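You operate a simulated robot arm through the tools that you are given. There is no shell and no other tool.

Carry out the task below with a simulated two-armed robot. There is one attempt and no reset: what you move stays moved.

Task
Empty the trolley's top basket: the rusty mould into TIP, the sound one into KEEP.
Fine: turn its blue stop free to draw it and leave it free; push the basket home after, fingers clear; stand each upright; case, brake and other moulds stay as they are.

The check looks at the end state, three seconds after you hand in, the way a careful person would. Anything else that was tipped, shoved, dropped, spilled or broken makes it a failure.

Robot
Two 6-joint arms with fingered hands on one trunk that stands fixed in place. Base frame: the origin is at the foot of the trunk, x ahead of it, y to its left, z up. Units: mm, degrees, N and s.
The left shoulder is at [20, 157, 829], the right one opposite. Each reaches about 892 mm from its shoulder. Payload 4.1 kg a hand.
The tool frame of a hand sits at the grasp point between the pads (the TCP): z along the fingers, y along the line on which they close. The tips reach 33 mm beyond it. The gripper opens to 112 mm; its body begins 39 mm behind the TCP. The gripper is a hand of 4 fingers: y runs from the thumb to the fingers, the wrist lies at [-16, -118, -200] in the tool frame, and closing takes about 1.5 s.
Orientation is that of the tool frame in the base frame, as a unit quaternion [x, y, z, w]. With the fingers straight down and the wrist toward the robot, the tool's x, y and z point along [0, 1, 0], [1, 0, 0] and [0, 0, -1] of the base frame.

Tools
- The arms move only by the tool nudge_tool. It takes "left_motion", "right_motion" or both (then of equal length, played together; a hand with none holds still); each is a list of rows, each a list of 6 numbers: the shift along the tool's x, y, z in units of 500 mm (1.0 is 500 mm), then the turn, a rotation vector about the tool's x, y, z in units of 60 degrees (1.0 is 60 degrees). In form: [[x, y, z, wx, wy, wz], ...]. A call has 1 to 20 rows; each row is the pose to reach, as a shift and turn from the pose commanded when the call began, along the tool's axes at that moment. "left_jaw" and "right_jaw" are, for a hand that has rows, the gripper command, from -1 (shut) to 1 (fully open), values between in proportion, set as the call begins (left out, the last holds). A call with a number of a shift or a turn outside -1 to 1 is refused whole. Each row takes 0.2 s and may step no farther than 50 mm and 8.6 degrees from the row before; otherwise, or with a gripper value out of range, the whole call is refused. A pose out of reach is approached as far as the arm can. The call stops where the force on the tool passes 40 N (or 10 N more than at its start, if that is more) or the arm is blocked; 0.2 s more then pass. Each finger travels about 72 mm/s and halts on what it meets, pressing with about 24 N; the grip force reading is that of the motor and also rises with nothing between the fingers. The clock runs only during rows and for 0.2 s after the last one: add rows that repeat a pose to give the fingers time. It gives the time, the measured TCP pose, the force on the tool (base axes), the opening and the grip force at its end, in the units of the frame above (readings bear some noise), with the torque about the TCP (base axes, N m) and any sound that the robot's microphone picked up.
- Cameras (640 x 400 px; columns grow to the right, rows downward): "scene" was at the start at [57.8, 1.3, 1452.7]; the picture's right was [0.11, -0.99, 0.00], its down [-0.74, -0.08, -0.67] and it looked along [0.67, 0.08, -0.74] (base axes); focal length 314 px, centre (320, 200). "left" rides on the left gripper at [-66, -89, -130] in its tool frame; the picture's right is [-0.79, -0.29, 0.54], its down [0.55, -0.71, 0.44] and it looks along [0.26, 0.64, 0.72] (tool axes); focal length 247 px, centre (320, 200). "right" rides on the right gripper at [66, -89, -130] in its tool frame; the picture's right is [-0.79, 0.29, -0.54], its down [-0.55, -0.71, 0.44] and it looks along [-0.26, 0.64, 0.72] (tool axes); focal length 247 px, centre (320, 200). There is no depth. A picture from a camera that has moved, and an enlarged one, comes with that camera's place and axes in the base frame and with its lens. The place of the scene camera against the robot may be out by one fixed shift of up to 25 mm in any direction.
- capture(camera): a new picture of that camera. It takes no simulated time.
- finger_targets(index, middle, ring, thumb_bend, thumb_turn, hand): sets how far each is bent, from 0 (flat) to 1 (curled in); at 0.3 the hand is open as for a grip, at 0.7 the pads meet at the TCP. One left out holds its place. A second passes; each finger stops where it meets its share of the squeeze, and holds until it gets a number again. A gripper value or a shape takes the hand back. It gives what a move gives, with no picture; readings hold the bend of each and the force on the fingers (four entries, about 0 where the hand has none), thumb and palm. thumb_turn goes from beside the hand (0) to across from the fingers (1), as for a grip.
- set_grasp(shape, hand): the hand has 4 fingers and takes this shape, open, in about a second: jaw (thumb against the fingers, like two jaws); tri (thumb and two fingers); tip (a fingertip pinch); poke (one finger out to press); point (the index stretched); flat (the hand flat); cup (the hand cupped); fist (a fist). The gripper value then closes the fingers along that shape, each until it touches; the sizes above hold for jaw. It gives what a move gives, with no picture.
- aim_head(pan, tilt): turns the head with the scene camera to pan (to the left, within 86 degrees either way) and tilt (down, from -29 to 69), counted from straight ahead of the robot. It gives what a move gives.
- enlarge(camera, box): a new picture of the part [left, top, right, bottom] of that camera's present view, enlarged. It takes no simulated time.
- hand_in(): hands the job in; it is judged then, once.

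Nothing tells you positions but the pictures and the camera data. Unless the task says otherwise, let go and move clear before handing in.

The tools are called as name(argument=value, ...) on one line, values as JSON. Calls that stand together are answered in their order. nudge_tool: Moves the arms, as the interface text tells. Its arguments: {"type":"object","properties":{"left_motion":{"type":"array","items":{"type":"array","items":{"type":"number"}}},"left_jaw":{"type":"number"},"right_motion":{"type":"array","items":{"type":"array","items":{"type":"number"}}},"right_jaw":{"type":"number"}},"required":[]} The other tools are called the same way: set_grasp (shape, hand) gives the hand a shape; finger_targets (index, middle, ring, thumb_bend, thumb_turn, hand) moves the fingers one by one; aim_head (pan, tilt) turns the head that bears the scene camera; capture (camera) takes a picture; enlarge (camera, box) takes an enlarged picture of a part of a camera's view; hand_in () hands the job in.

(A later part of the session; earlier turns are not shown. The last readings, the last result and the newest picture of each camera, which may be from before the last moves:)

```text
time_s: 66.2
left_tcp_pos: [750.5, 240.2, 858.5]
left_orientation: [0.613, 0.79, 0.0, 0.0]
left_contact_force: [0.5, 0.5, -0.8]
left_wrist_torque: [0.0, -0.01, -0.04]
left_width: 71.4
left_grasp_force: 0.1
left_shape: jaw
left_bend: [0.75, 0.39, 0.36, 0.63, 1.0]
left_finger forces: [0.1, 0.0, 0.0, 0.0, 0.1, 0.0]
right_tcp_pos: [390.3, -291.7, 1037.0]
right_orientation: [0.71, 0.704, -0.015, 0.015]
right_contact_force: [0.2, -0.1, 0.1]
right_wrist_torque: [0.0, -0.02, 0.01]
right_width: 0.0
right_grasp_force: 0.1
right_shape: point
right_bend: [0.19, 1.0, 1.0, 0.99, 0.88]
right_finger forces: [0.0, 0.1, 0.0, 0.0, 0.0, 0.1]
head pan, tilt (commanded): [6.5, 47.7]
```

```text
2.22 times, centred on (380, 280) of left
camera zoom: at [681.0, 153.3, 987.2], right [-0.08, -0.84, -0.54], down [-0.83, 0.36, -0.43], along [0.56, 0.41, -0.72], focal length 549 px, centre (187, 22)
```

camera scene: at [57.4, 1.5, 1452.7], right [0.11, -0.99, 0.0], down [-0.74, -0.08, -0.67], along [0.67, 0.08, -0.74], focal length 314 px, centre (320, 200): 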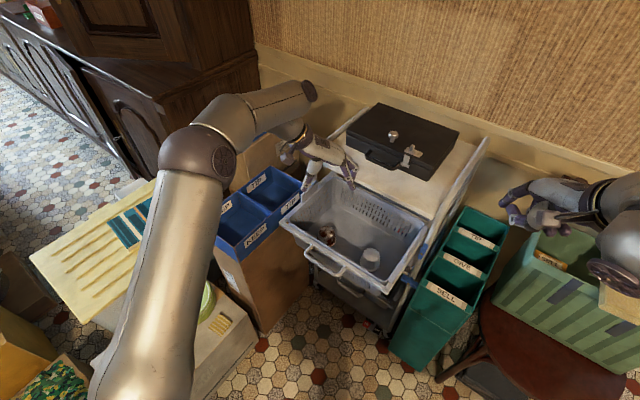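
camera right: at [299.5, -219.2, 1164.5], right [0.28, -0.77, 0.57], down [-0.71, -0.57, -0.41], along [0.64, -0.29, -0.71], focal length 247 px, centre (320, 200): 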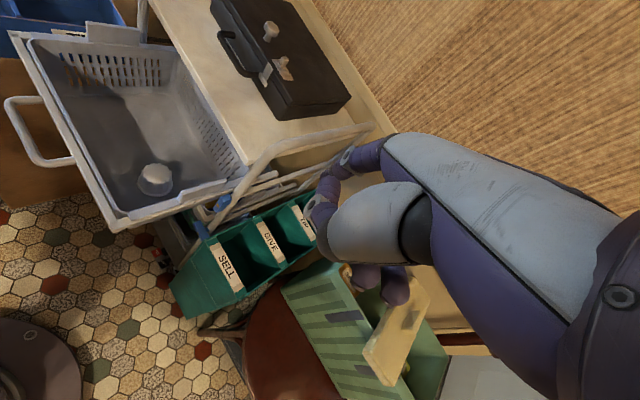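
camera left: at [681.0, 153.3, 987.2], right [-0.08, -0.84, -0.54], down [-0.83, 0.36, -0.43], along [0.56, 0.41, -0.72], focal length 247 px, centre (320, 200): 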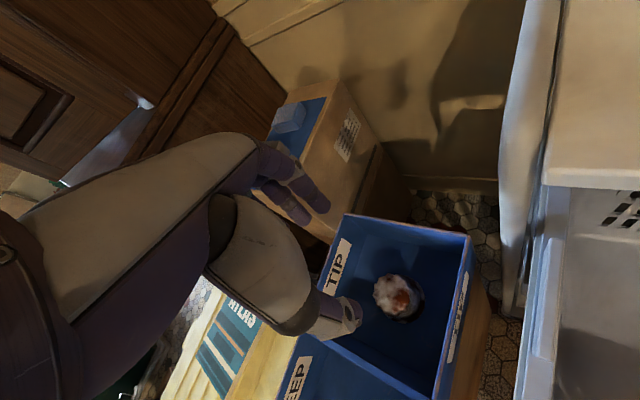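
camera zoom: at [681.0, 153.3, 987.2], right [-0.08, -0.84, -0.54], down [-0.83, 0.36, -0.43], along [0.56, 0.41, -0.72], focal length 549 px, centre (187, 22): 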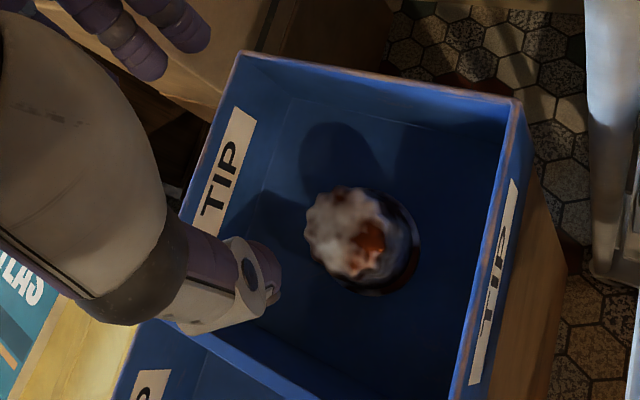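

The rusty mould stands upright in TIP. Next is the sound mould: I'll open the left hand fully, carry it back over the basket, and turn it to about -65°.

nudge_tool(left_jaw=1.0, left_motion=[[-0.011, -0.05, -0.011, 0, 0, 0.126], [-0.021, -0.1, -0.021, 0, 0, 0.253], [-0.032, -0.15, -0.032, 0, 0, 0.379], [-0.043, -0.2, -0.042, 0, 0, 0.505], [-0.053, -0.25, -0.053, 0, 0, 0.632], [-0.064, -0.3, -0.063, 0, 0, 0.758]])

nudge_tool(left_jaw=0.4, left_motion=[[-0.073, 0.017, 0, 0, 0, 0.081], [-0.147, 0.033, 0, 0, 0, 0.162], [-0.22, 0.05, 0, 0, 0, 0.243], [-0.294, 0.066, 0, 0, 0, 0.324], [-0.367, 0.083, 0, 0, 0, 0.405], [-0.44, 0.099, 0, 0, 0, 0.486], [-0.514, 0.116, 0, 0, 0, 0.567], [-0.514, 0.116, 0, 0, 0, 0.567]])

capture(camera="left")

capture(camera="right")

capture(camera="scene")

```text
time_s: 67.6
left_tcp_pos: [611.5, 171.6, 888.3]
left_orientation: [0.871, 0.492, 0.0, 0.0]
left_contact_force: [0.0, 1.0, 0.0]
left_wrist_torque: [0.01, 0.04, -0.02]
left_width: 111.7
left_grasp_force: 0.0
left_shape: jaw
left_bend: [0.3, 0.3, 0.3, 0.3, 0.98]
left_finger forces: [0.0, 0.1, 0.1, 0.0, 0.1, 0.0]
right_tcp_pos: [389.7, -291.1, 1036.8]
right_orientation: [0.709, 0.705, -0.015, 0.015]
right_contact_force: [-0.1, -0.1, -0.7]
right_wrist_torque: [0.02, -0.03, -0.01]
right_width: 0.1
right_grasp_force: 0.1
right_shape: point
right_bend: [0.19, 1.0, 1.0, 0.99, 0.88]
right_finger forces: [0.0, 0.0, 0.1, 0.1, 0.1, 0.0]
head pan, tilt (commanded): [6.5, 47.7]
```

```text
time_s: 69.4
left_tcp_pos: [531.5, -78.3, 888.4]
left_orientation: [0.977, 0.215, 0.0, 0.0]
left_contact_force: [-0.3, 0.0, 0.2]
left_wrist_torque: [-0.03, -0.02, -0.01]
left_width: 78.7
left_grasp_force: 0.0
left_shape: jaw
left_bend: [0.26, 0.37, 0.34, 0.59, 0.99]
left_finger forces: [0.0, 0.0, 0.1, 0.0, 0.0, 0.1]
right_tcp_pos: [388.8, -290.6, 1036.3]
right_orientation: [0.71, 0.704, -0.015, 0.015]
right_contact_force: [0.7, 1.0, -0.2]
right_wrist_torque: [0.02, 0.02, 0.02]
right_width: 0.0
right_grasp_force: 0.1
right_shape: point
right_bend: [0.19, 1.0, 1.0, 0.99, 0.88]
right_finger forces: [0.0, 0.0, 0.1, 0.1, 0.1, 0.1]
head pan, tilt (commanded): [6.5, 47.7]
```

```text
taken
camera left: at [433.1, -26.7, 1018.5], right [-0.84, -0.07, -0.54], down [0.2, 0.88, -0.44], along [0.5, -0.47, -0.72], focal length 247 px, centre (320, 200)
```

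left: 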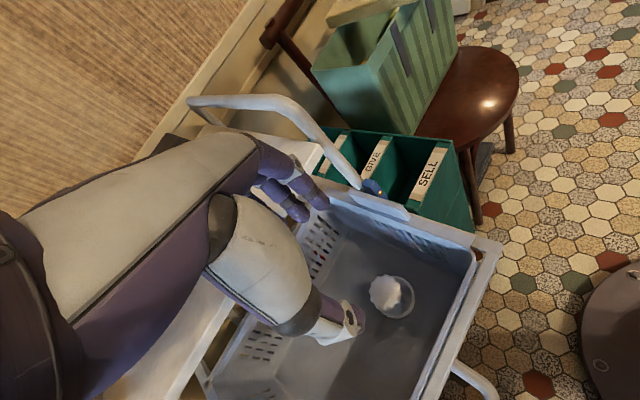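

```text
taken
camera right: at [299.7, -219.2, 1164.4], right [0.28, -0.77, 0.57], down [-0.71, -0.57, -0.41], along [0.64, -0.29, -0.71], focal length 247 px, centre (320, 200)
```

right: 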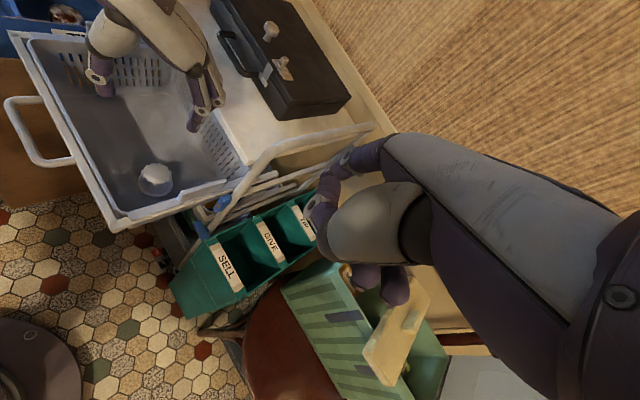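

```text
taken
camera scene: at [57.8, 1.4, 1452.7], right [0.11, -0.99, 0.0], down [-0.74, -0.08, -0.67], along [0.67, 0.08, -0.74], focal length 314 px, centre (320, 200)
```

scene: 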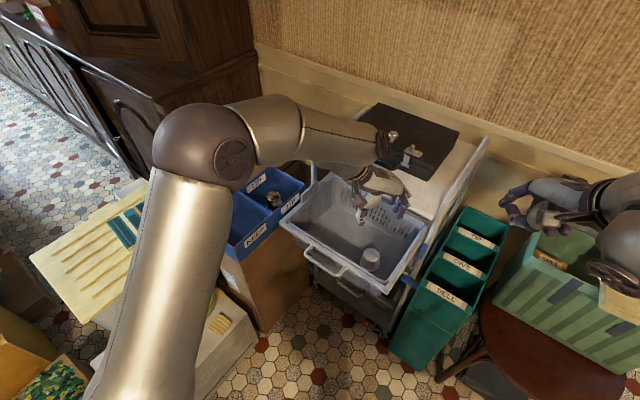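

I'll measure the sound mould again from this closer view before descending.

enlarge(camera="left", box=[320, 220, 480, 360])

enlarge(camera="right", box=[60, 0, 260, 220])

enlarge(camera="scene", box=[290, 110, 450, 300])

```text
2.86 times, centred on (400, 290) of left
camera zoom: at [433.1, -26.7, 1018.5], right [-0.84, -0.07, -0.54], down [0.2, 0.88, -0.44], along [0.5, -0.47, -0.72], focal length 706 px, centre (91, -57)
```

zoom: 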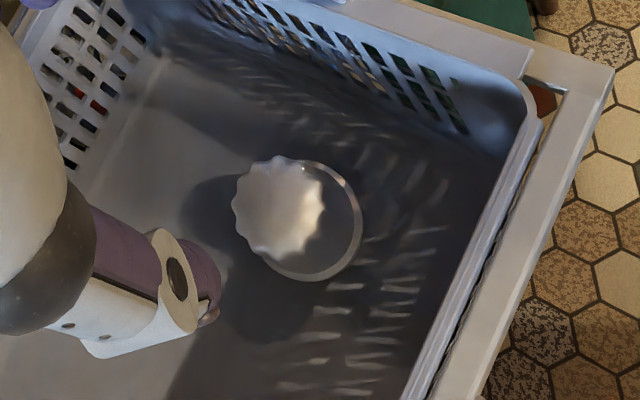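

```text
1.82 times, centred on (160, 110) of right
camera zoom: at [299.7, -219.2, 1164.4], right [0.28, -0.77, 0.57], down [-0.71, -0.57, -0.41], along [0.64, -0.29, -0.71], focal length 449 px, centre (611, 364)
```

zoom: 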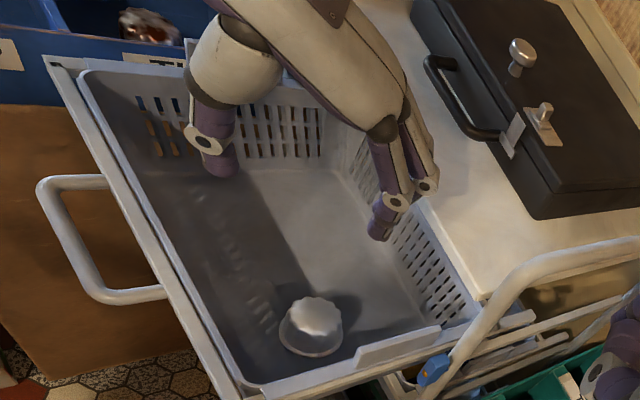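

```text
2.11 times, centred on (370, 205) of scene
camera zoom: at [57.8, 1.4, 1452.7], right [0.11, -0.99, 0.0], down [-0.74, -0.08, -0.67], along [0.67, 0.08, -0.74], focal length 660 px, centre (215, 190)
```

zoom: 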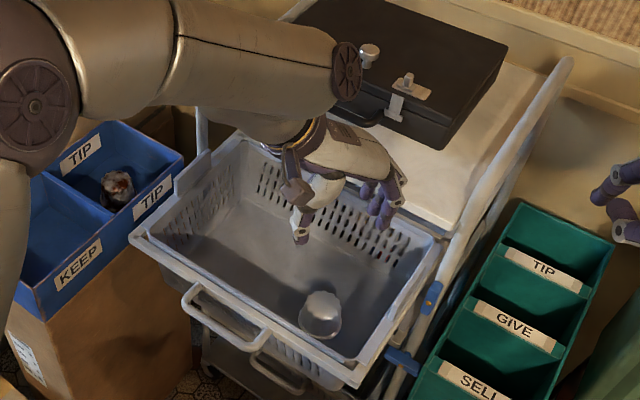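

The sound mould is at about (560, -86). I'll descend slightly in front to clear the shelf edge, move in below it, and pause above the rim level to check.

nudge_tool(left_motion=[[-0.011, -0.017, 0.03, 0, 0, 0], [-0.011, -0.017, 0.09, 0, 0, 0], [-0.011, -0.017, 0.15, 0, 0, 0], [-0.011, -0.017, 0.196, 0, 0, 0], [0.012, 0.015, 0.205, 0, 0, 0], [0.036, 0.047, 0.215, 0, 0, 0], [0.036, 0.047, 0.27, 0, 0, 0]])

enlarge(camera="right", box=[60, 0, 260, 220])

enlarge(camera="scene", box=[290, 110, 450, 300])

capture(camera="left")

```text
time_s: 71.0
left_tcp_pos: [556.4, -91.9, 753.0]
left_orientation: [0.976, 0.217, 0.0, 0.001]
left_contact_force: [0.5, 0.2, -0.6]
left_wrist_torque: [-0.03, 0.0, 0.0]
left_width: 78.6
left_grasp_force: 0.2
left_shape: jaw
left_bend: [0.26, 0.37, 0.34, 0.59, 0.99]
left_finger forces: [0.0, 0.0, 0.0, 0.0, 0.0, 0.0]
right_tcp_pos: [389.2, -290.7, 1036.3]
right_orientation: [0.709, 0.704, -0.015, 0.015]
right_contact_force: [0.2, -0.3, 0.5]
right_wrist_torque: [0.0, -0.03, -0.01]
right_width: 0.2
right_grasp_force: 0.1
right_shape: point
right_bend: [0.19, 1.0, 1.0, 0.99, 0.88]
right_finger forces: [0.0, 0.0, 0.0, 0.1, 0.0, 0.0]
head pan, tilt (commanded): [6.5, 47.7]
```

```text
1.82 times, centred on (160, 110) of right
camera zoom: at [299.6, -219.3, 1164.5], right [0.28, -0.77, 0.57], down [-0.71, -0.57, -0.41], along [0.64, -0.29, -0.71], focal length 449 px, centre (611, 364)
```

zoom: 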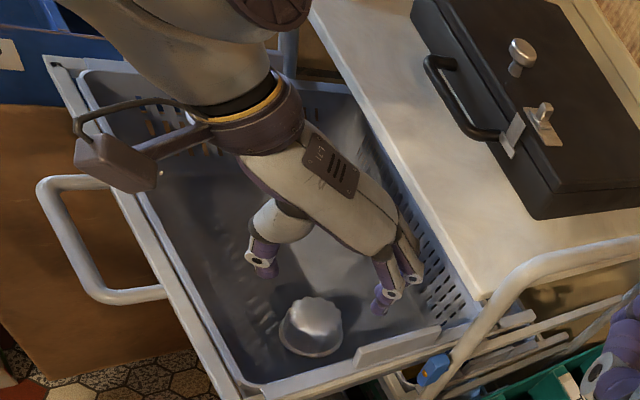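

```text
2.11 times, centred on (370, 205) of scene
camera zoom: at [57.7, 1.3, 1452.7], right [0.11, -0.99, 0.0], down [-0.74, -0.08, -0.67], along [0.67, 0.08, -0.74], focal length 660 px, centre (215, 190)
```

zoom: 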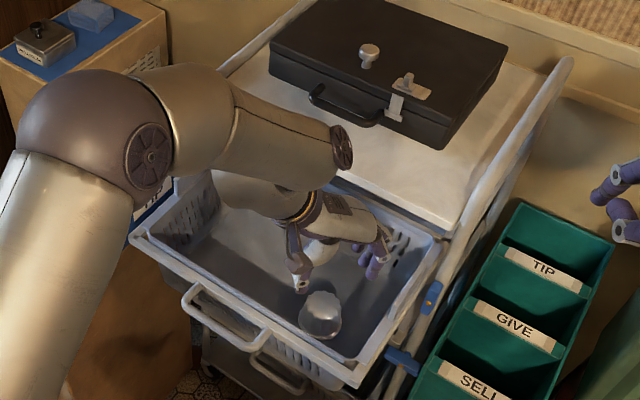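

```text
taken
camera left: at [459.4, -39.8, 882.8], right [-0.84, -0.08, -0.54], down [0.2, 0.88, -0.44], along [0.51, -0.47, -0.72], focal length 247 px, centre (320, 200)
```

left: 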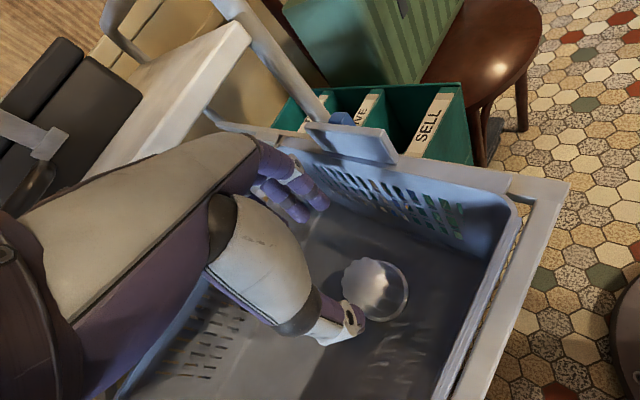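

Clear all round. I'll descend to just above the grasp height.

nudge_tool(left_motion=[[0.002, 0, 0.05, 0, 0, 0], [0.002, 0, 0.1, 0, 0, 0], [0.002, 0, 0.14, 0, 0, 0], [0.002, 0, 0.176, 0, 0, 0]])

enlarge(camera="right", box=[80, 80, 220, 220])

enlarge(camera="scene", box=[320, 190, 420, 290])

enlarge(camera="left", box=[230, 120, 460, 360])

```text
time_s: 72.0
left_tcp_pos: [557.5, -90.9, 666.8]
left_orientation: [0.976, 0.217, -0.001, -0.001]
left_contact_force: [0.1, 0.7, -0.3]
left_wrist_torque: [0.01, -0.02, 0.05]
left_width: 78.6
left_grasp_force: 0.0
left_shape: jaw
left_bend: [0.26, 0.37, 0.34, 0.59, 0.99]
left_finger forces: [0.0, 0.0, 0.0, 0.0, 0.1, 0.1]
right_tcp_pos: [389.1, -290.2, 1035.7]
right_orientation: [0.71, 0.704, -0.014, 0.015]
right_contact_force: [-0.7, -0.4, 0.8]
right_wrist_torque: [-0.02, -0.02, -0.02]
right_width: 0.0
right_grasp_force: 0.1
right_shape: point
right_bend: [0.19, 1.0, 1.0, 0.99, 0.88]
right_finger forces: [0.0, 0.0, 0.0, 0.0, 0.1, 0.1]
head pan, tilt (commanded): [6.5, 47.7]
```

```text
2.86 times, centred on (150, 150) of right
camera zoom: at [299.6, -219.3, 1164.5], right [0.28, -0.77, 0.57], down [-0.71, -0.57, -0.41], along [0.64, -0.29, -0.71], focal length 706 px, centre (806, 343)
```

zoom: 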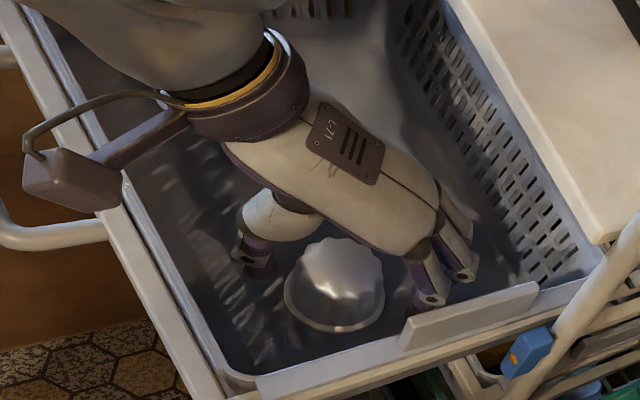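

```text
4.00 times, centred on (370, 240) of scene
camera zoom: at [57.7, 1.3, 1452.7], right [0.11, -0.99, 0.0], down [-0.74, -0.08, -0.67], along [0.67, 0.08, -0.74], focal length 1254 px, centre (120, 40)
```

zoom: 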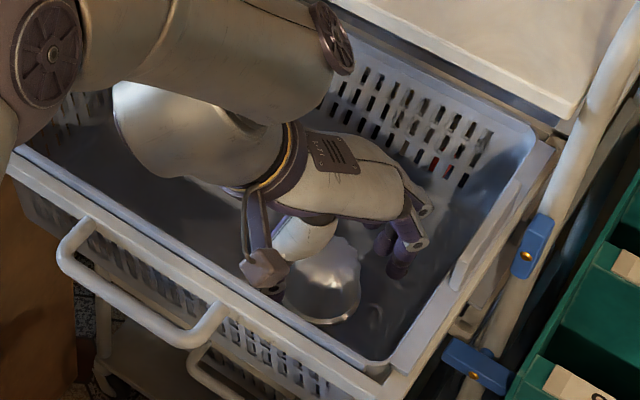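

```text
1.67 times, centred on (345, 240) of left
camera zoom: at [459.9, -39.2, 794.8], right [-0.84, -0.08, -0.54], down [0.2, 0.88, -0.44], along [0.51, -0.47, -0.72], focal length 412 px, centre (278, 133)
```

zoom: 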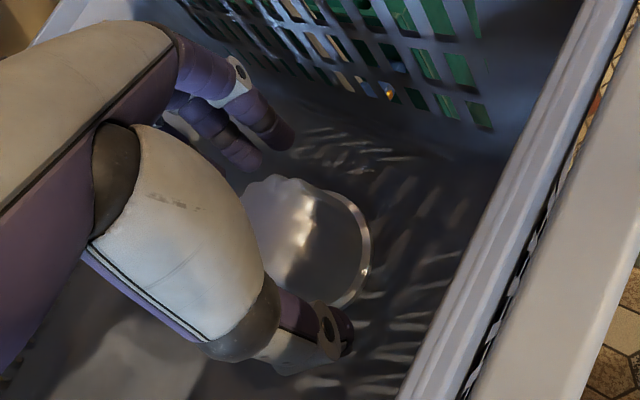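

Same alignment as with the first mould. I'll go down the last 11 mm and close gently.

nudge_tool(left_motion=[[0, 0, 0.011, 0, 0, 0], [0, 0, 0.0216, 0, 0, 0]])

nudge_tool(left_jaw=-0.2, left_motion=[[0, 0, 0, 0, 0, 0], [0, 0, 0, 0, 0, 0], [0, 0, 0, 0, 0, 0], [0, 0, 0, 0, 0, 0], [0, 0, 0, 0, 0, 0], [0, 0, 0, 0, 0, 0], [0, 0, 0, 0, 0, 0]])

enlarge(camera="right", box=[80, 80, 220, 220])

enlarge(camera="left", box=[230, 120, 460, 360])

```text
time_s: 72.6
left_tcp_pos: [557.0, -91.6, 655.5]
left_orientation: [0.976, 0.216, 0.0, 0.0]
left_contact_force: [0.3, 0.0, -0.4]
left_wrist_torque: [0.03, 0.0, 0.0]
left_width: 78.6
left_grasp_force: 0.2
left_shape: jaw
left_bend: [0.26, 0.37, 0.34, 0.59, 0.99]
left_finger forces: [0.0, 0.0, 0.1, 0.1, 0.0, 0.0]
right_tcp_pos: [389.9, -291.1, 1036.4]
right_orientation: [0.71, 0.704, -0.015, 0.014]
right_contact_force: [0.4, -0.2, -0.4]
right_wrist_torque: [-0.01, -0.02, -0.02]
right_width: 0.0
right_grasp_force: 0.1
right_shape: point
right_bend: [0.19, 1.0, 1.0, 0.99, 0.88]
right_finger forces: [0.0, 0.1, 0.0, 0.0, 0.0, 0.1]
head pan, tilt (commanded): [6.5, 47.7]
```

```text
time_s: 74.2
left_tcp_pos: [556.4, -90.2, 654.4]
left_orientation: [0.976, 0.216, -0.001, 0.0]
left_contact_force: [-0.7, 0.5, 0.0]
left_wrist_torque: [0.01, -0.02, 0.03]
left_width: 46.1
left_grasp_force: 23.8
left_shape: jaw
left_bend: [0.76, 0.46, 0.51, 0.73, 1.0]
left_finger forces: [11.5, 7.9, 0.2, 0.0, 20.0, 0.1]
right_tcp_pos: [389.9, -291.1, 1035.8]
right_orientation: [0.709, 0.704, -0.015, 0.016]
right_contact_force: [0.3, 0.3, -0.9]
right_wrist_torque: [-0.01, -0.03, 0.01]
right_width: 0.0
right_grasp_force: 0.0
right_shape: point
right_bend: [0.19, 1.0, 1.0, 0.99, 0.88]
right_finger forces: [0.1, 0.0, 0.0, 0.0, 0.1, 0.0]
head pan, tilt (commanded): [6.5, 47.7]
```

```text
2.86 times, centred on (150, 150) of right
camera zoom: at [299.7, -219.3, 1164.4], right [0.28, -0.77, 0.57], down [-0.71, -0.57, -0.41], along [0.64, -0.29, -0.71], focal length 706 px, centre (806, 343)
```

zoom: 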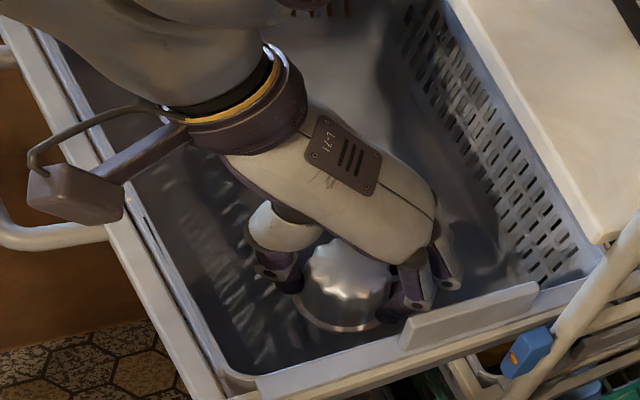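

```text
1.67 times, centred on (345, 240) of left
camera zoom: at [459.6, -39.2, 784.3], right [-0.84, -0.07, -0.54], down [0.2, 0.88, -0.44], along [0.5, -0.47, -0.72], focal length 412 px, centre (278, 133)
```

zoom: 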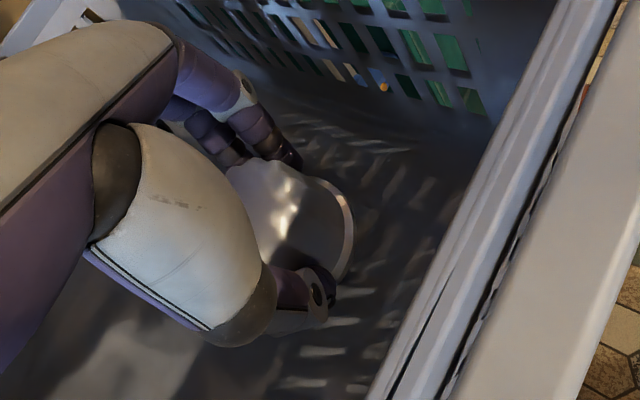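

The grip readings match the first one. I'll lift 20 mm and check it.

nudge_tool(left_motion=[[0, 0, -0.02, 0, 0, 0], [0, 0, -0.04, 0, 0, 0], [0, 0, -0.04, 0, 0, 0]])

enlarge(camera="right", box=[80, 80, 220, 220])

enlarge(camera="scene", box=[320, 190, 420, 290])

```text
time_s: 75.0
left_tcp_pos: [557.4, -91.1, 675.6]
left_orientation: [0.976, 0.216, -0.001, 0.0]
left_contact_force: [-0.1, -0.2, 0.2]
left_wrist_torque: [-0.02, -0.05, 0.01]
left_width: 46.1
left_grasp_force: 23.5
left_shape: jaw
left_bend: [0.76, 0.46, 0.51, 0.73, 1.0]
left_finger forces: [11.5, 8.0, 0.3, 0.0, 20.0, 0.0]
right_tcp_pos: [389.4, -291.1, 1036.5]
right_orientation: [0.709, 0.704, -0.015, 0.014]
right_contact_force: [0.2, -0.9, 0.5]
right_wrist_torque: [0.0, -0.01, -0.04]
right_width: 0.0
right_grasp_force: 0.1
right_shape: point
right_bend: [0.19, 1.0, 1.0, 0.99, 0.88]
right_finger forces: [0.0, 0.1, 0.1, 0.0, 0.1, 0.0]
head pan, tilt (commanded): [6.5, 47.7]
```

```text
2.86 times, centred on (150, 150) of right
camera zoom: at [299.7, -219.3, 1164.4], right [0.28, -0.77, 0.57], down [-0.71, -0.57, -0.41], along [0.64, -0.29, -0.71], focal length 706 px, centre (806, 343)
```

zoom: 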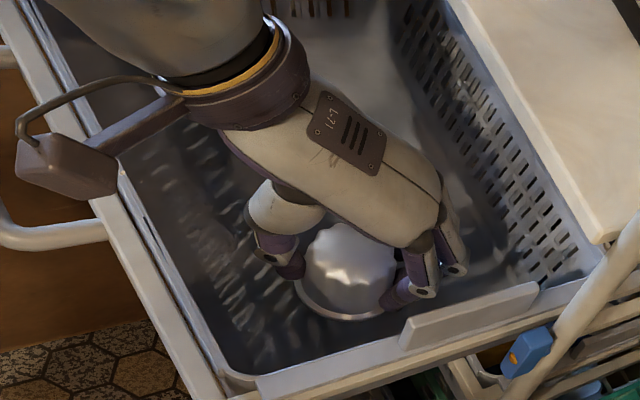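

```text
4.00 times, centred on (370, 240) of scene
camera zoom: at [57.8, 1.3, 1452.7], right [0.11, -0.99, 0.0], down [-0.74, -0.08, -0.67], along [0.67, 0.08, -0.74], focal length 1254 px, centre (120, 40)
```

zoom: 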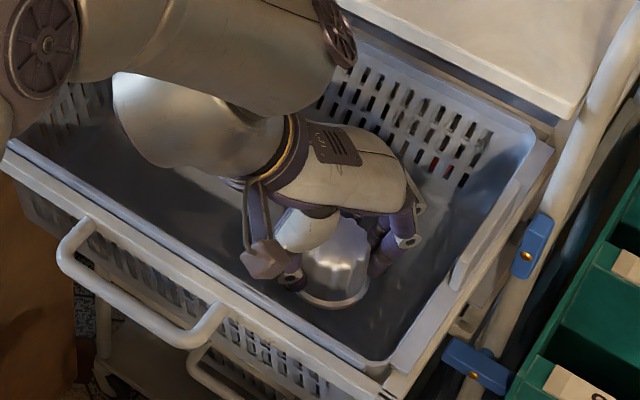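

The sound mould is lifted, level and firmly held. I'll raise it clear of the rim, drifting outward from the shelf.

nudge_tool(left_motion=[[-0.006, -0.008, -0.05, 0, 0, 0], [-0.011, -0.017, -0.1, 0, 0, 0], [-0.016, -0.025, -0.15, 0, 0, 0], [-0.022, -0.033, -0.2, 0, 0, 0], [-0.033, -0.05, -0.25, 0, 0, 0], [-0.045, -0.067, -0.3, 0, 0, 0], [-0.056, -0.083, -0.36, 0, 0, 0], [-0.056, -0.083, -0.4, 0, 0, 0]])

capture(camera="left")

capture(camera="scene")

```text
time_s: 76.8
left_tcp_pos: [514.8, -67.1, 877.0]
left_orientation: [0.976, 0.217, 0.0, -0.001]
left_contact_force: [0.1, -0.8, -0.5]
left_wrist_torque: [0.01, 0.02, 0.02]
left_width: 46.0
left_grasp_force: 24.1
left_shape: jaw
left_bend: [0.76, 0.46, 0.51, 0.73, 1.0]
left_finger forces: [11.5, 8.0, 0.3, 0.0, 19.9, 0.1]
right_tcp_pos: [389.6, -291.0, 1037.8]
right_orientation: [0.709, 0.705, -0.015, 0.015]
right_contact_force: [-0.3, 0.1, -0.3]
right_wrist_torque: [0.05, 0.0, -0.01]
right_width: 0.1
right_grasp_force: 0.0
right_shape: point
right_bend: [0.19, 1.0, 1.0, 0.99, 0.88]
right_finger forces: [0.1, 0.1, 0.0, 0.0, 0.0, 0.0]
head pan, tilt (commanded): [6.5, 47.7]
```

```text
taken
camera left: at [417.0, -13.5, 1005.2], right [-0.84, -0.07, -0.54], down [0.2, 0.88, -0.44], along [0.5, -0.47, -0.72], focal length 247 px, centre (320, 200)
```

left: 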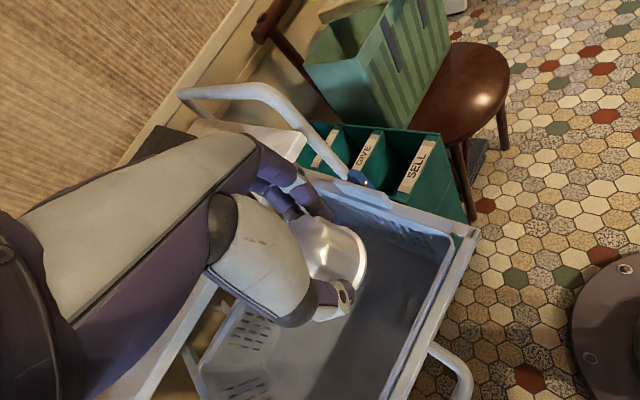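

```text
taken
camera scene: at [58.0, 1.2, 1452.7], right [0.11, -0.99, 0.0], down [-0.74, -0.08, -0.67], along [0.67, 0.08, -0.74], focal length 314 px, centre (320, 200)
```

scene: 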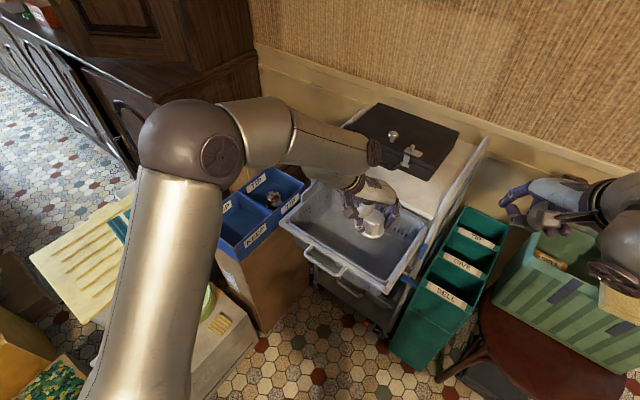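

Now I'll carry it to the KEEP compartment, again in two stages.

nudge_tool(left_motion=[[0.038, -0.062, -0.004, 0, 0, -0.111], [0.076, -0.124, -0.009, 0, 0, -0.222], [0.115, -0.186, -0.013, 0, 0, -0.333], [0.153, -0.248, -0.017, 0, 0, -0.444], [0.191, -0.31, -0.022, 0, 0, -0.556], [0.229, -0.372, -0.026, 0, 0, -0.667]])

```text
time_s: 78.2
left_tcp_pos: [569.9, 118.4, 908.1]
left_orientation: [0.867, 0.498, 0.012, 0.011]
left_contact_force: [-1.1, -2.4, -0.5]
left_wrist_torque: [0.19, -0.12, 0.01]
left_width: 46.1
left_grasp_force: 23.9
left_shape: jaw
left_bend: [0.76, 0.46, 0.51, 0.73, 1.0]
left_finger forces: [11.4, 8.2, 0.5, 0.1, 19.8, 0.0]
left hand out of reach, approached as far as the arm can: row 4, 5, 6
right_tcp_pos: [389.5, -293.3, 1036.7]
right_orientation: [0.71, 0.704, -0.014, 0.014]
right_contact_force: [-0.6, -0.2, -0.4]
right_wrist_torque: [0.08, 0.04, 0.03]
right_width: 0.0
right_grasp_force: 0.0
right_shape: point
right_bend: [0.19, 1.0, 1.0, 0.99, 0.88]
right_finger forces: [0.1, 0.0, 0.0, 0.2, 0.0, 0.0]
head pan, tilt (commanded): [6.5, 47.7]
```

The path clipped slightly but the mould is still held. I'll carry on towards KEEP from here and check the hand's attitude.

nudge_tool(left_motion=[[0.055, -0.011, 0.007, 0, 0, -0.074], [0.11, -0.022, 0.015, 0, 0, -0.148], [0.164, -0.033, 0.022, 0, 0, -0.222], [0.219, -0.044, 0.03, 0, 0, -0.296], [0.274, -0.055, 0.037, 0, 0, -0.37]])

capture(camera="left")

enlarge(camera="scene", box=[170, 100, 350, 280])

```text
time_s: 79.4
left_tcp_pos: [617.7, 248.0, 891.2]
left_orientation: [0.759, 0.65, 0.015, 0.011]
left_contact_force: [0.6, -0.1, 0.3]
left_wrist_torque: [-0.02, 0.02, 0.03]
left_width: 45.9
left_grasp_force: 23.4
left_shape: jaw
left_bend: [0.76, 0.46, 0.51, 0.73, 1.0]
left_finger forces: [11.3, 8.1, 0.5, 0.0, 19.8, 0.0]
right_tcp_pos: [388.9, -290.3, 1036.6]
right_orientation: [0.71, 0.704, -0.014, 0.014]
right_contact_force: [0.9, 0.4, 0.1]
right_wrist_torque: [0.0, 0.02, 0.02]
right_width: 0.0
right_grasp_force: 0.0
right_shape: point
right_bend: [0.19, 1.0, 1.0, 0.99, 0.88]
right_finger forces: [0.0, 0.0, 0.0, 0.0, 0.1, 0.0]
head pan, tilt (commanded): [6.5, 47.7]
```

```text
taken
camera left: at [514.7, 196.6, 1017.9], right [-0.38, -0.74, -0.55], down [-0.6, 0.66, -0.46], along [0.7, 0.16, -0.7], focal length 247 px, centre (320, 200)
```

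left: 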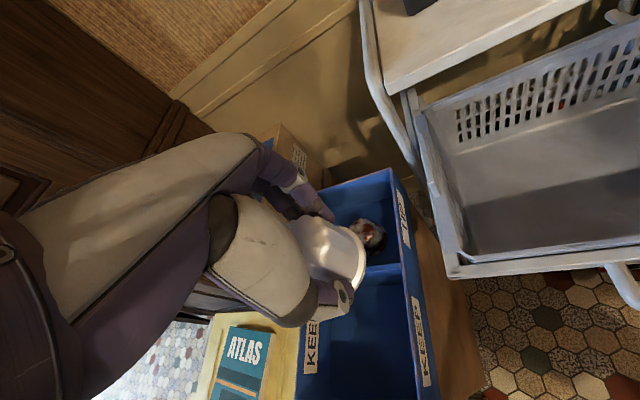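

```text
2.22 times, centred on (260, 190) of scene
camera zoom: at [57.8, 1.1, 1452.7], right [0.11, -0.99, 0.0], down [-0.74, -0.08, -0.67], along [0.67, 0.08, -0.74], focal length 697 px, centre (453, 222)
```

zoom: 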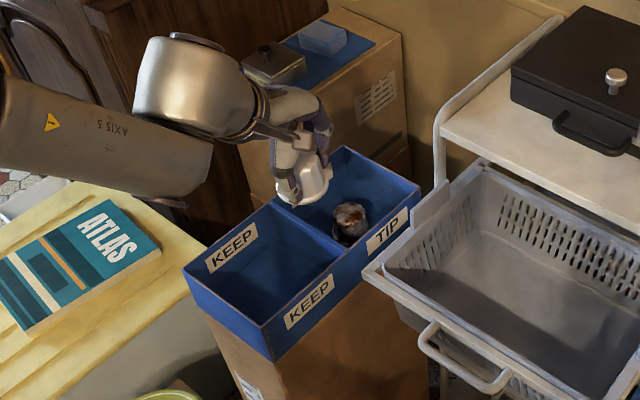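

The mould is upright with the hand tilted only about 2°. I'll level it, turn to +14° and centre over KEEP.

nudge_tool(left_motion=[[0.03, -0.006, 0.01, 0.007, -0.002, -0.078], [0.06, -0.011, 0.02, 0.014, -0.003, -0.155], [0.091, -0.017, 0.035, 0.021, -0.005, -0.233], [0.121, -0.022, 0.05, 0.028, -0.006, -0.31], [0.151, -0.028, 0.062, 0.035, -0.008, -0.388]])

capture(camera="left")

enlarge(camera="left", box=[290, 180, 500, 400])

enlarge(camera="scene", box=[170, 100, 350, 280])

```text
time_s: 80.6
left_tcp_pos: [616.0, 327.1, 862.0]
left_orientation: [0.612, 0.791, -0.003, 0.003]
left_contact_force: [-0.3, -0.2, -0.1]
left_wrist_torque: [0.0, 0.01, 0.0]
left_width: 46.2
left_grasp_force: 23.5
left_shape: jaw
left_bend: [0.76, 0.46, 0.51, 0.73, 1.0]
left_finger forces: [11.5, 8.2, 0.6, 0.1, 19.8, 0.0]
right_tcp_pos: [387.8, -292.0, 1035.9]
right_orientation: [0.709, 0.705, -0.015, 0.015]
right_contact_force: [-0.2, -0.1, 0.2]
right_wrist_torque: [-0.02, -0.02, -0.02]
right_width: 0.2
right_grasp_force: 0.0
right_shape: point
right_bend: [0.19, 1.0, 1.0, 0.99, 0.88]
right_finger forces: [0.0, 0.0, 0.0, 0.0, 0.0, 0.1]
head pan, tilt (commanded): [6.5, 47.7]
```

```text
taken
camera left: at [546.4, 241.1, 991.5], right [-0.08, -0.84, -0.53], down [-0.83, 0.35, -0.44], along [0.56, 0.4, -0.72], focal length 247 px, centre (320, 200)
```

left: 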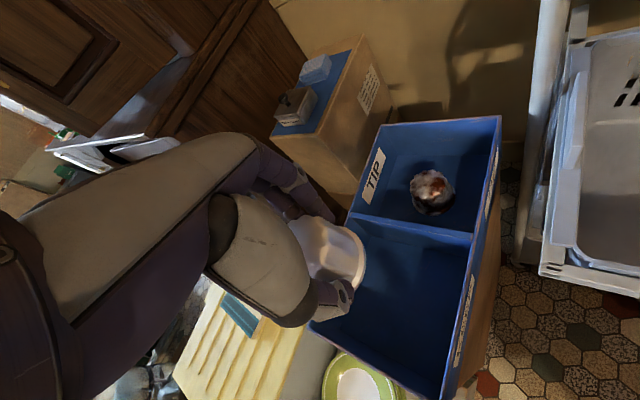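

```text
1.82 times, centred on (395, 290) of left
camera zoom: at [546.4, 241.1, 991.5], right [-0.08, -0.84, -0.53], down [-0.83, 0.35, -0.44], along [0.56, 0.4, -0.72], focal length 449 px, centre (184, 36)
```

zoom: 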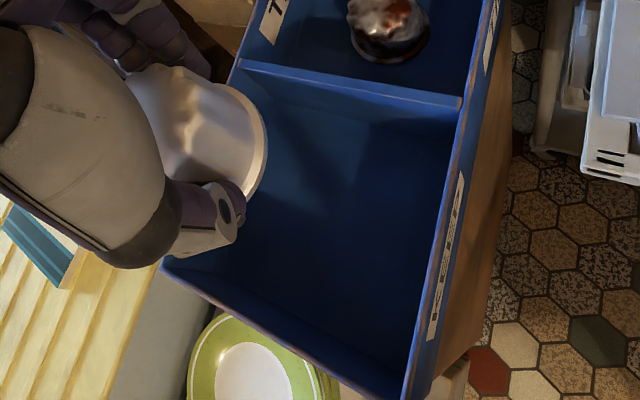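

```text
2.22 times, centred on (260, 190) of scene
camera zoom: at [57.8, 1.2, 1452.7], right [0.11, -0.99, 0.0], down [-0.74, -0.08, -0.67], along [0.67, 0.08, -0.74], focal length 697 px, centre (453, 222)
```

zoom: 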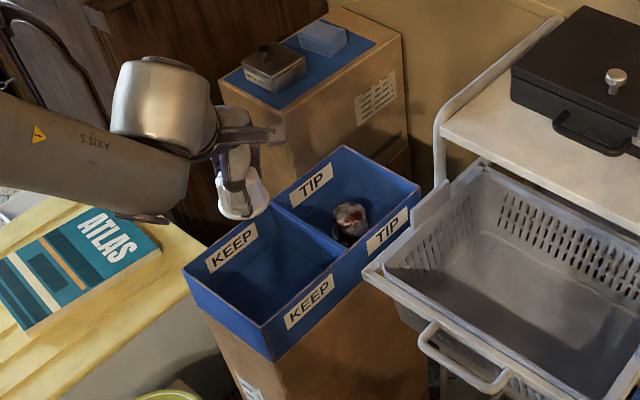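

The KEEP compartment corners match the model; the mould is centred over it. I'll lower it in stages.

nudge_tool(left_motion=[[0, 0, 0.07, 0, 0, 0], [0, 0, 0.14, 0, 0, 0], [0, 0, 0.21, 0, 0, 0], [0, 0, 0.27, 0, 0, 0], [0, 0, 0.33, 0, 0, 0]])

enlarge(camera="left", box=[230, 130, 480, 380])

enlarge(camera="scene", box=[170, 100, 350, 280])

```text
time_s: 81.8
left_tcp_pos: [617.0, 325.5, 695.4]
left_orientation: [0.613, 0.79, -0.003, 0.003]
left_contact_force: [-0.3, 0.1, -0.5]
left_wrist_torque: [-0.02, -0.02, -0.02]
left_width: 45.7
left_grasp_force: 24.1
left_shape: jaw
left_bend: [0.76, 0.47, 0.52, 0.73, 1.0]
left_finger forces: [11.5, 7.6, 2.1, 0.0, 20.7, 0.1]
right_tcp_pos: [389.0, -291.2, 1036.2]
right_orientation: [0.709, 0.705, -0.015, 0.015]
right_contact_force: [0.3, 0.1, -0.6]
right_wrist_torque: [-0.01, 0.0, -0.01]
right_width: 0.1
right_grasp_force: 0.0
right_shape: point
right_bend: [0.19, 1.0, 1.0, 0.99, 0.88]
right_finger forces: [0.0, 0.1, 0.0, 0.0, 0.0, 0.0]
head pan, tilt (commanded): [6.5, 47.7]
```

```text
1.60 times, centred on (355, 255) of left
camera zoom: at [547.0, 238.9, 825.5], right [-0.08, -0.84, -0.53], down [-0.82, 0.36, -0.44], along [0.56, 0.4, -0.72], focal length 395 px, centre (264, 112)
```

zoom: 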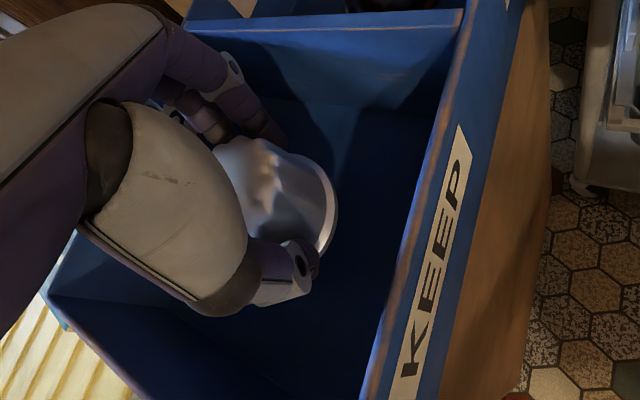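

```text
2.22 times, centred on (260, 190) of scene
camera zoom: at [57.6, 1.2, 1452.7], right [0.11, -0.99, 0.0], down [-0.74, -0.08, -0.67], along [0.67, 0.08, -0.74], focal length 697 px, centre (453, 222)
```

zoom: 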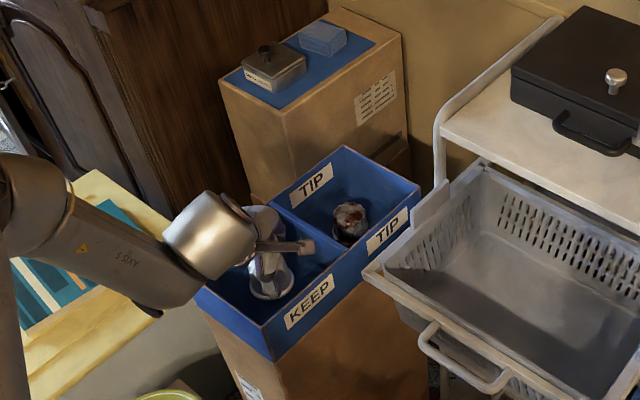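

Well centred in KEEP. I'll lower further, then feel for the floor in small steps.

nudge_tool(left_motion=[[0, 0, 0.016, 0, 0, 0], [0, 0, 0.032, 0, 0, 0], [0, 0, 0.044, 0, 0, 0]])

nudge_tool(left_motion=[[0, 0, 0.004, 0, 0, 0], [0, 0, 0.007, 0, 0, 0]])

nudge_tool(left_motion=[[0, 0, 0.003, 0, 0, 0], [0, 0, 0.005, 0, 0, 0]])

```text
time_s: 82.6
left_tcp_pos: [617.7, 325.9, 674.4]
left_orientation: [0.612, 0.791, -0.003, 0.004]
left_contact_force: [0.4, -0.1, -0.6]
left_wrist_torque: [-0.02, -0.02, 0.01]
left_width: 46.0
left_grasp_force: 23.3
left_shape: jaw
left_bend: [0.76, 0.47, 0.52, 0.73, 1.0]
left_finger forces: [11.5, 7.7, 2.1, 0.1, 20.8, 0.0]
right_tcp_pos: [388.9, -291.2, 1037.4]
right_orientation: [0.709, 0.705, -0.015, 0.015]
right_contact_force: [-0.4, -0.3, 0.6]
right_wrist_torque: [0.0, -0.01, 0.01]
right_width: 0.0
right_grasp_force: 0.0
right_shape: point
right_bend: [0.19, 1.0, 1.0, 0.99, 0.88]
right_finger forces: [0.0, 0.0, 0.0, 0.0, 0.0, 0.0]
head pan, tilt (commanded): [6.5, 47.7]
```

```text
time_s: 83.2
left_tcp_pos: [616.5, 323.5, 670.4]
left_orientation: [0.613, 0.79, -0.002, 0.003]
left_contact_force: [-0.2, -0.5, 0.0]
left_wrist_torque: [-0.01, 0.04, -0.01]
left_width: 45.5
left_grasp_force: 23.9
left_shape: jaw
left_bend: [0.76, 0.47, 0.52, 0.73, 1.0]
left_finger forces: [11.5, 7.7, 2.0, 0.0, 20.6, 0.0]
right_tcp_pos: [389.3, -290.9, 1036.6]
right_orientation: [0.71, 0.704, -0.015, 0.016]
right_contact_force: [-0.3, 0.3, 0.8]
right_wrist_torque: [0.01, 0.0, 0.02]
right_width: 0.0
right_grasp_force: 0.1
right_shape: point
right_bend: [0.19, 1.0, 1.0, 0.99, 0.88]
right_finger forces: [0.0, 0.0, 0.0, 0.1, 0.1, 0.1]
head pan, tilt (commanded): [6.5, 47.7]
```

```text
time_s: 83.8
left_tcp_pos: [616.0, 324.0, 668.2]
left_orientation: [0.613, 0.79, -0.002, 0.004]
left_contact_force: [-0.4, -0.6, -1.3]
left_wrist_torque: [0.02, -0.02, -0.03]
left_width: 45.6
left_grasp_force: 24.0
left_shape: jaw
left_bend: [0.76, 0.47, 0.52, 0.73, 1.0]
left_finger forces: [11.4, 7.7, 2.2, 0.0, 20.6, 0.1]
right_tcp_pos: [388.8, -291.2, 1037.4]
right_orientation: [0.71, 0.704, -0.015, 0.016]
right_contact_force: [0.0, 0.5, -0.4]
right_wrist_torque: [-0.02, -0.01, 0.01]
right_width: 0.1
right_grasp_force: 0.1
right_shape: point
right_bend: [0.19, 1.0, 1.0, 0.99, 0.88]
right_finger forces: [0.0, 0.0, 0.0, 0.0, 0.1, 0.0]
head pan, tilt (commanded): [6.5, 47.7]
```

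nudge_tool(left_motion=[[0, 0, 0.003, 0, 0, 0]])

nudge_tool(left_motion=[[0, 0, 0.003, 0, 0, 0]])

```text
time_s: 84.2
left_tcp_pos: [616.6, 322.9, 666.7]
left_orientation: [0.613, 0.79, -0.003, 0.004]
left_contact_force: [-0.1, 0.5, 0.0]
left_wrist_torque: [-0.01, 0.01, 0.01]
left_width: 46.1
left_grasp_force: 24.2
left_shape: jaw
left_bend: [0.76, 0.47, 0.52, 0.73, 1.0]
left_finger forces: [11.6, 7.8, 2.1, 0.1, 20.8, 0.0]
right_tcp_pos: [389.9, -292.3, 1037.1]
right_orientation: [0.71, 0.704, -0.015, 0.015]
right_contact_force: [0.7, -0.3, 0.4]
right_wrist_torque: [0.03, 0.01, -0.01]
right_width: 0.1
right_grasp_force: 0.0
right_shape: point
right_bend: [0.19, 1.0, 1.0, 0.99, 0.88]
right_finger forces: [0.1, 0.0, 0.1, 0.1, 0.1, 0.1]
head pan, tilt (commanded): [6.5, 47.7]
```

```text
time_s: 84.6
left_tcp_pos: [617.5, 324.6, 665.7]
left_orientation: [0.613, 0.79, -0.002, 0.003]
left_contact_force: [-0.7, -0.1, 2.7]
left_wrist_torque: [0.01, -0.06, -0.02]
left_width: 45.6
left_grasp_force: 24.2
left_shape: jaw
left_bend: [0.76, 0.47, 0.52, 0.73, 1.0]
left_finger forces: [11.8, 7.9, 2.1, 0.0, 21.4, 0.0]
right_tcp_pos: [388.9, -290.7, 1037.2]
right_orientation: [0.71, 0.704, -0.014, 0.014]
right_contact_force: [-0.7, -1.0, -0.3]
right_wrist_torque: [-0.01, -0.01, -0.01]
right_width: 0.0
right_grasp_force: 0.1
right_shape: point
right_bend: [0.19, 1.0, 1.0, 0.99, 0.88]
right_finger forces: [0.0, 0.0, 0.0, 0.0, 0.0, 0.1]
head pan, tilt (commanded): [6.5, 47.7]
```

There is a 2.7 N touch at the expected height, so it stands on the floor of KEEP. I'll let go by opening slightly, then a little more, and lift straight up.

nudge_tool(left_jaw=0.12, left_motion=[[0, 0, 0, 0, 0, 0], [0, 0, -0.001, 0, 0, 0], [0, 0, -0.002, 0, 0, 0], [0, 0, -0.002, 0, 0, 0], [0, 0, -0.002, 0, 0, 0]])

nudge_tool(left_jaw=0.28, left_motion=[[0, 0, 0, 0, 0, 0], [0, 0, 0, 0, 0, 0], [0, 0, 0, 0, 0, 0], [0, 0, 0, 0, 0, 0]])

nudge_tool(left_motion=[[0, 0, -0.02, 0, 0, 0], [0, 0, -0.05, 0, 0, 0], [0, 0, -0.1, 0, 0, 0], [0, 0, -0.16, 0, 0, 0], [0, 0, -0.22, 0, 0, 0], [0, 0, -0.3, 0, 0, 0], [0, 0, -0.38, 0, 0, 0]])

capture(camera="left")

enlarge(camera="left", box=[300, 100, 520, 400])

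capture(camera="scene")

```text
time_s: 85.8
left_tcp_pos: [617.2, 323.7, 666.0]
left_orientation: [0.613, 0.79, -0.003, 0.004]
left_contact_force: [0.2, 0.2, -0.5]
left_wrist_torque: [0.03, 0.02, 0.04]
left_width: 62.3
left_grasp_force: 0.0
left_shape: jaw
left_bend: [0.76, 0.42, 0.39, 0.67, 1.0]
left_finger forces: [0.0, 0.0, 0.0, 0.0, 0.1, 0.0]
right_tcp_pos: [390.1, -291.3, 1036.5]
right_orientation: [0.71, 0.704, -0.015, 0.015]
right_contact_force: [-0.4, -0.1, 0.0]
right_wrist_torque: [-0.03, -0.02, 0.02]
right_width: 0.3
right_grasp_force: 0.0
right_shape: point
right_bend: [0.19, 1.0, 1.0, 0.99, 0.88]
right_finger forces: [0.0, 0.1, 0.0, 0.0, 0.1, 0.0]
head pan, tilt (commanded): [6.5, 47.7]
```

```text
time_s: 86.8
left_tcp_pos: [617.4, 323.9, 665.6]
left_orientation: [0.613, 0.79, -0.003, 0.004]
left_contact_force: [-0.8, 0.0, -0.6]
left_wrist_torque: [0.01, -0.01, 0.02]
left_width: 71.1
left_grasp_force: 0.1
left_shape: jaw
left_bend: [0.75, 0.39, 0.36, 0.63, 1.0]
left_finger forces: [0.0, 0.0, 0.0, 0.0, 0.1, 0.1]
right_tcp_pos: [389.9, -291.5, 1038.6]
right_orientation: [0.709, 0.705, -0.015, 0.015]
right_contact_force: [-0.3, -0.6, -0.2]
right_wrist_torque: [0.04, 0.01, 0.01]
right_width: 0.1
right_grasp_force: 0.1
right_shape: point
right_bend: [0.19, 1.0, 1.0, 0.99, 0.88]
right_finger forces: [0.1, 0.0, 0.0, 0.1, 0.0, 0.0]
head pan, tilt (commanded): [6.5, 47.7]
```

```text
time_s: 88.4
left_tcp_pos: [617.0, 326.2, 857.8]
left_orientation: [0.613, 0.79, -0.002, 0.003]
left_contact_force: [-0.3, 0.0, -0.1]
left_wrist_torque: [-0.04, 0.02, 0.02]
left_width: 71.3
left_grasp_force: 0.0
left_shape: jaw
left_bend: [0.75, 0.39, 0.36, 0.63, 1.0]
left_finger forces: [0.0, 0.0, 0.1, 0.0, 0.0, 0.0]
right_tcp_pos: [388.7, -291.7, 1036.0]
right_orientation: [0.71, 0.704, -0.015, 0.015]
right_contact_force: [0.7, 0.2, -0.2]
right_wrist_torque: [-0.01, 0.05, 0.04]
right_width: 0.1
right_grasp_force: 0.1
right_shape: point
right_bend: [0.19, 1.0, 1.0, 0.99, 0.88]
right_finger forces: [0.0, 0.0, 0.0, 0.1, 0.0, 0.0]
head pan, tilt (commanded): [6.5, 47.7]
```

```text
taken
camera left: at [546.8, 241.1, 987.6], right [-0.08, -0.84, -0.53], down [-0.83, 0.35, -0.44], along [0.56, 0.4, -0.72], focal length 247 px, centre (320, 200)
```

left: 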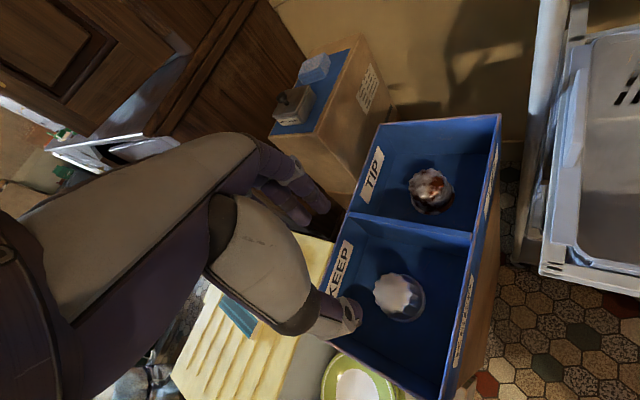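

```text
1.33 times, centred on (410, 250) of left
camera zoom: at [546.8, 241.1, 987.6], right [-0.08, -0.84, -0.53], down [-0.83, 0.35, -0.44], along [0.56, 0.4, -0.72], focal length 329 px, centre (200, 133)
```

zoom: 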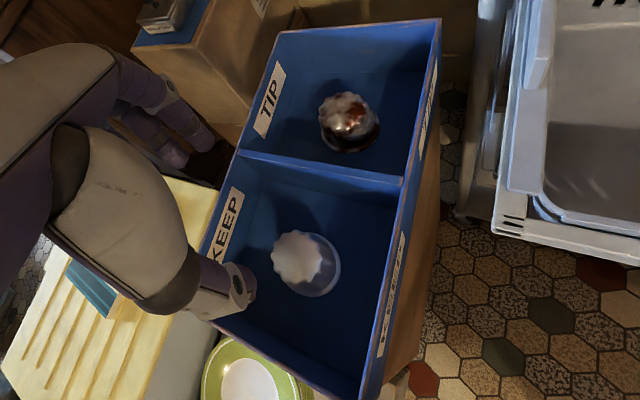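

```text
taken
camera scene: at [58.1, 1.5, 1452.7], right [0.11, -0.99, 0.0], down [-0.74, -0.08, -0.67], along [0.67, 0.08, -0.74], focal length 314 px, centre (320, 200)
```

scene: 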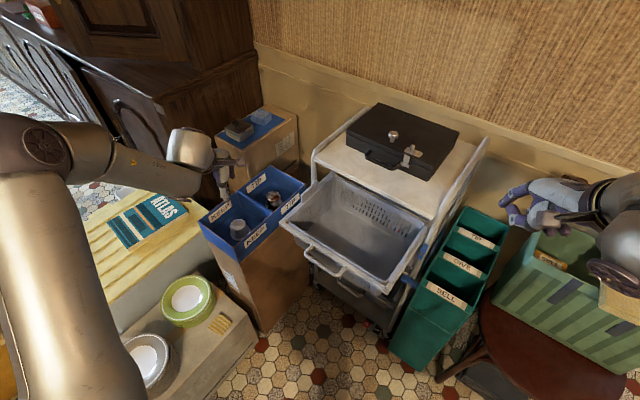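

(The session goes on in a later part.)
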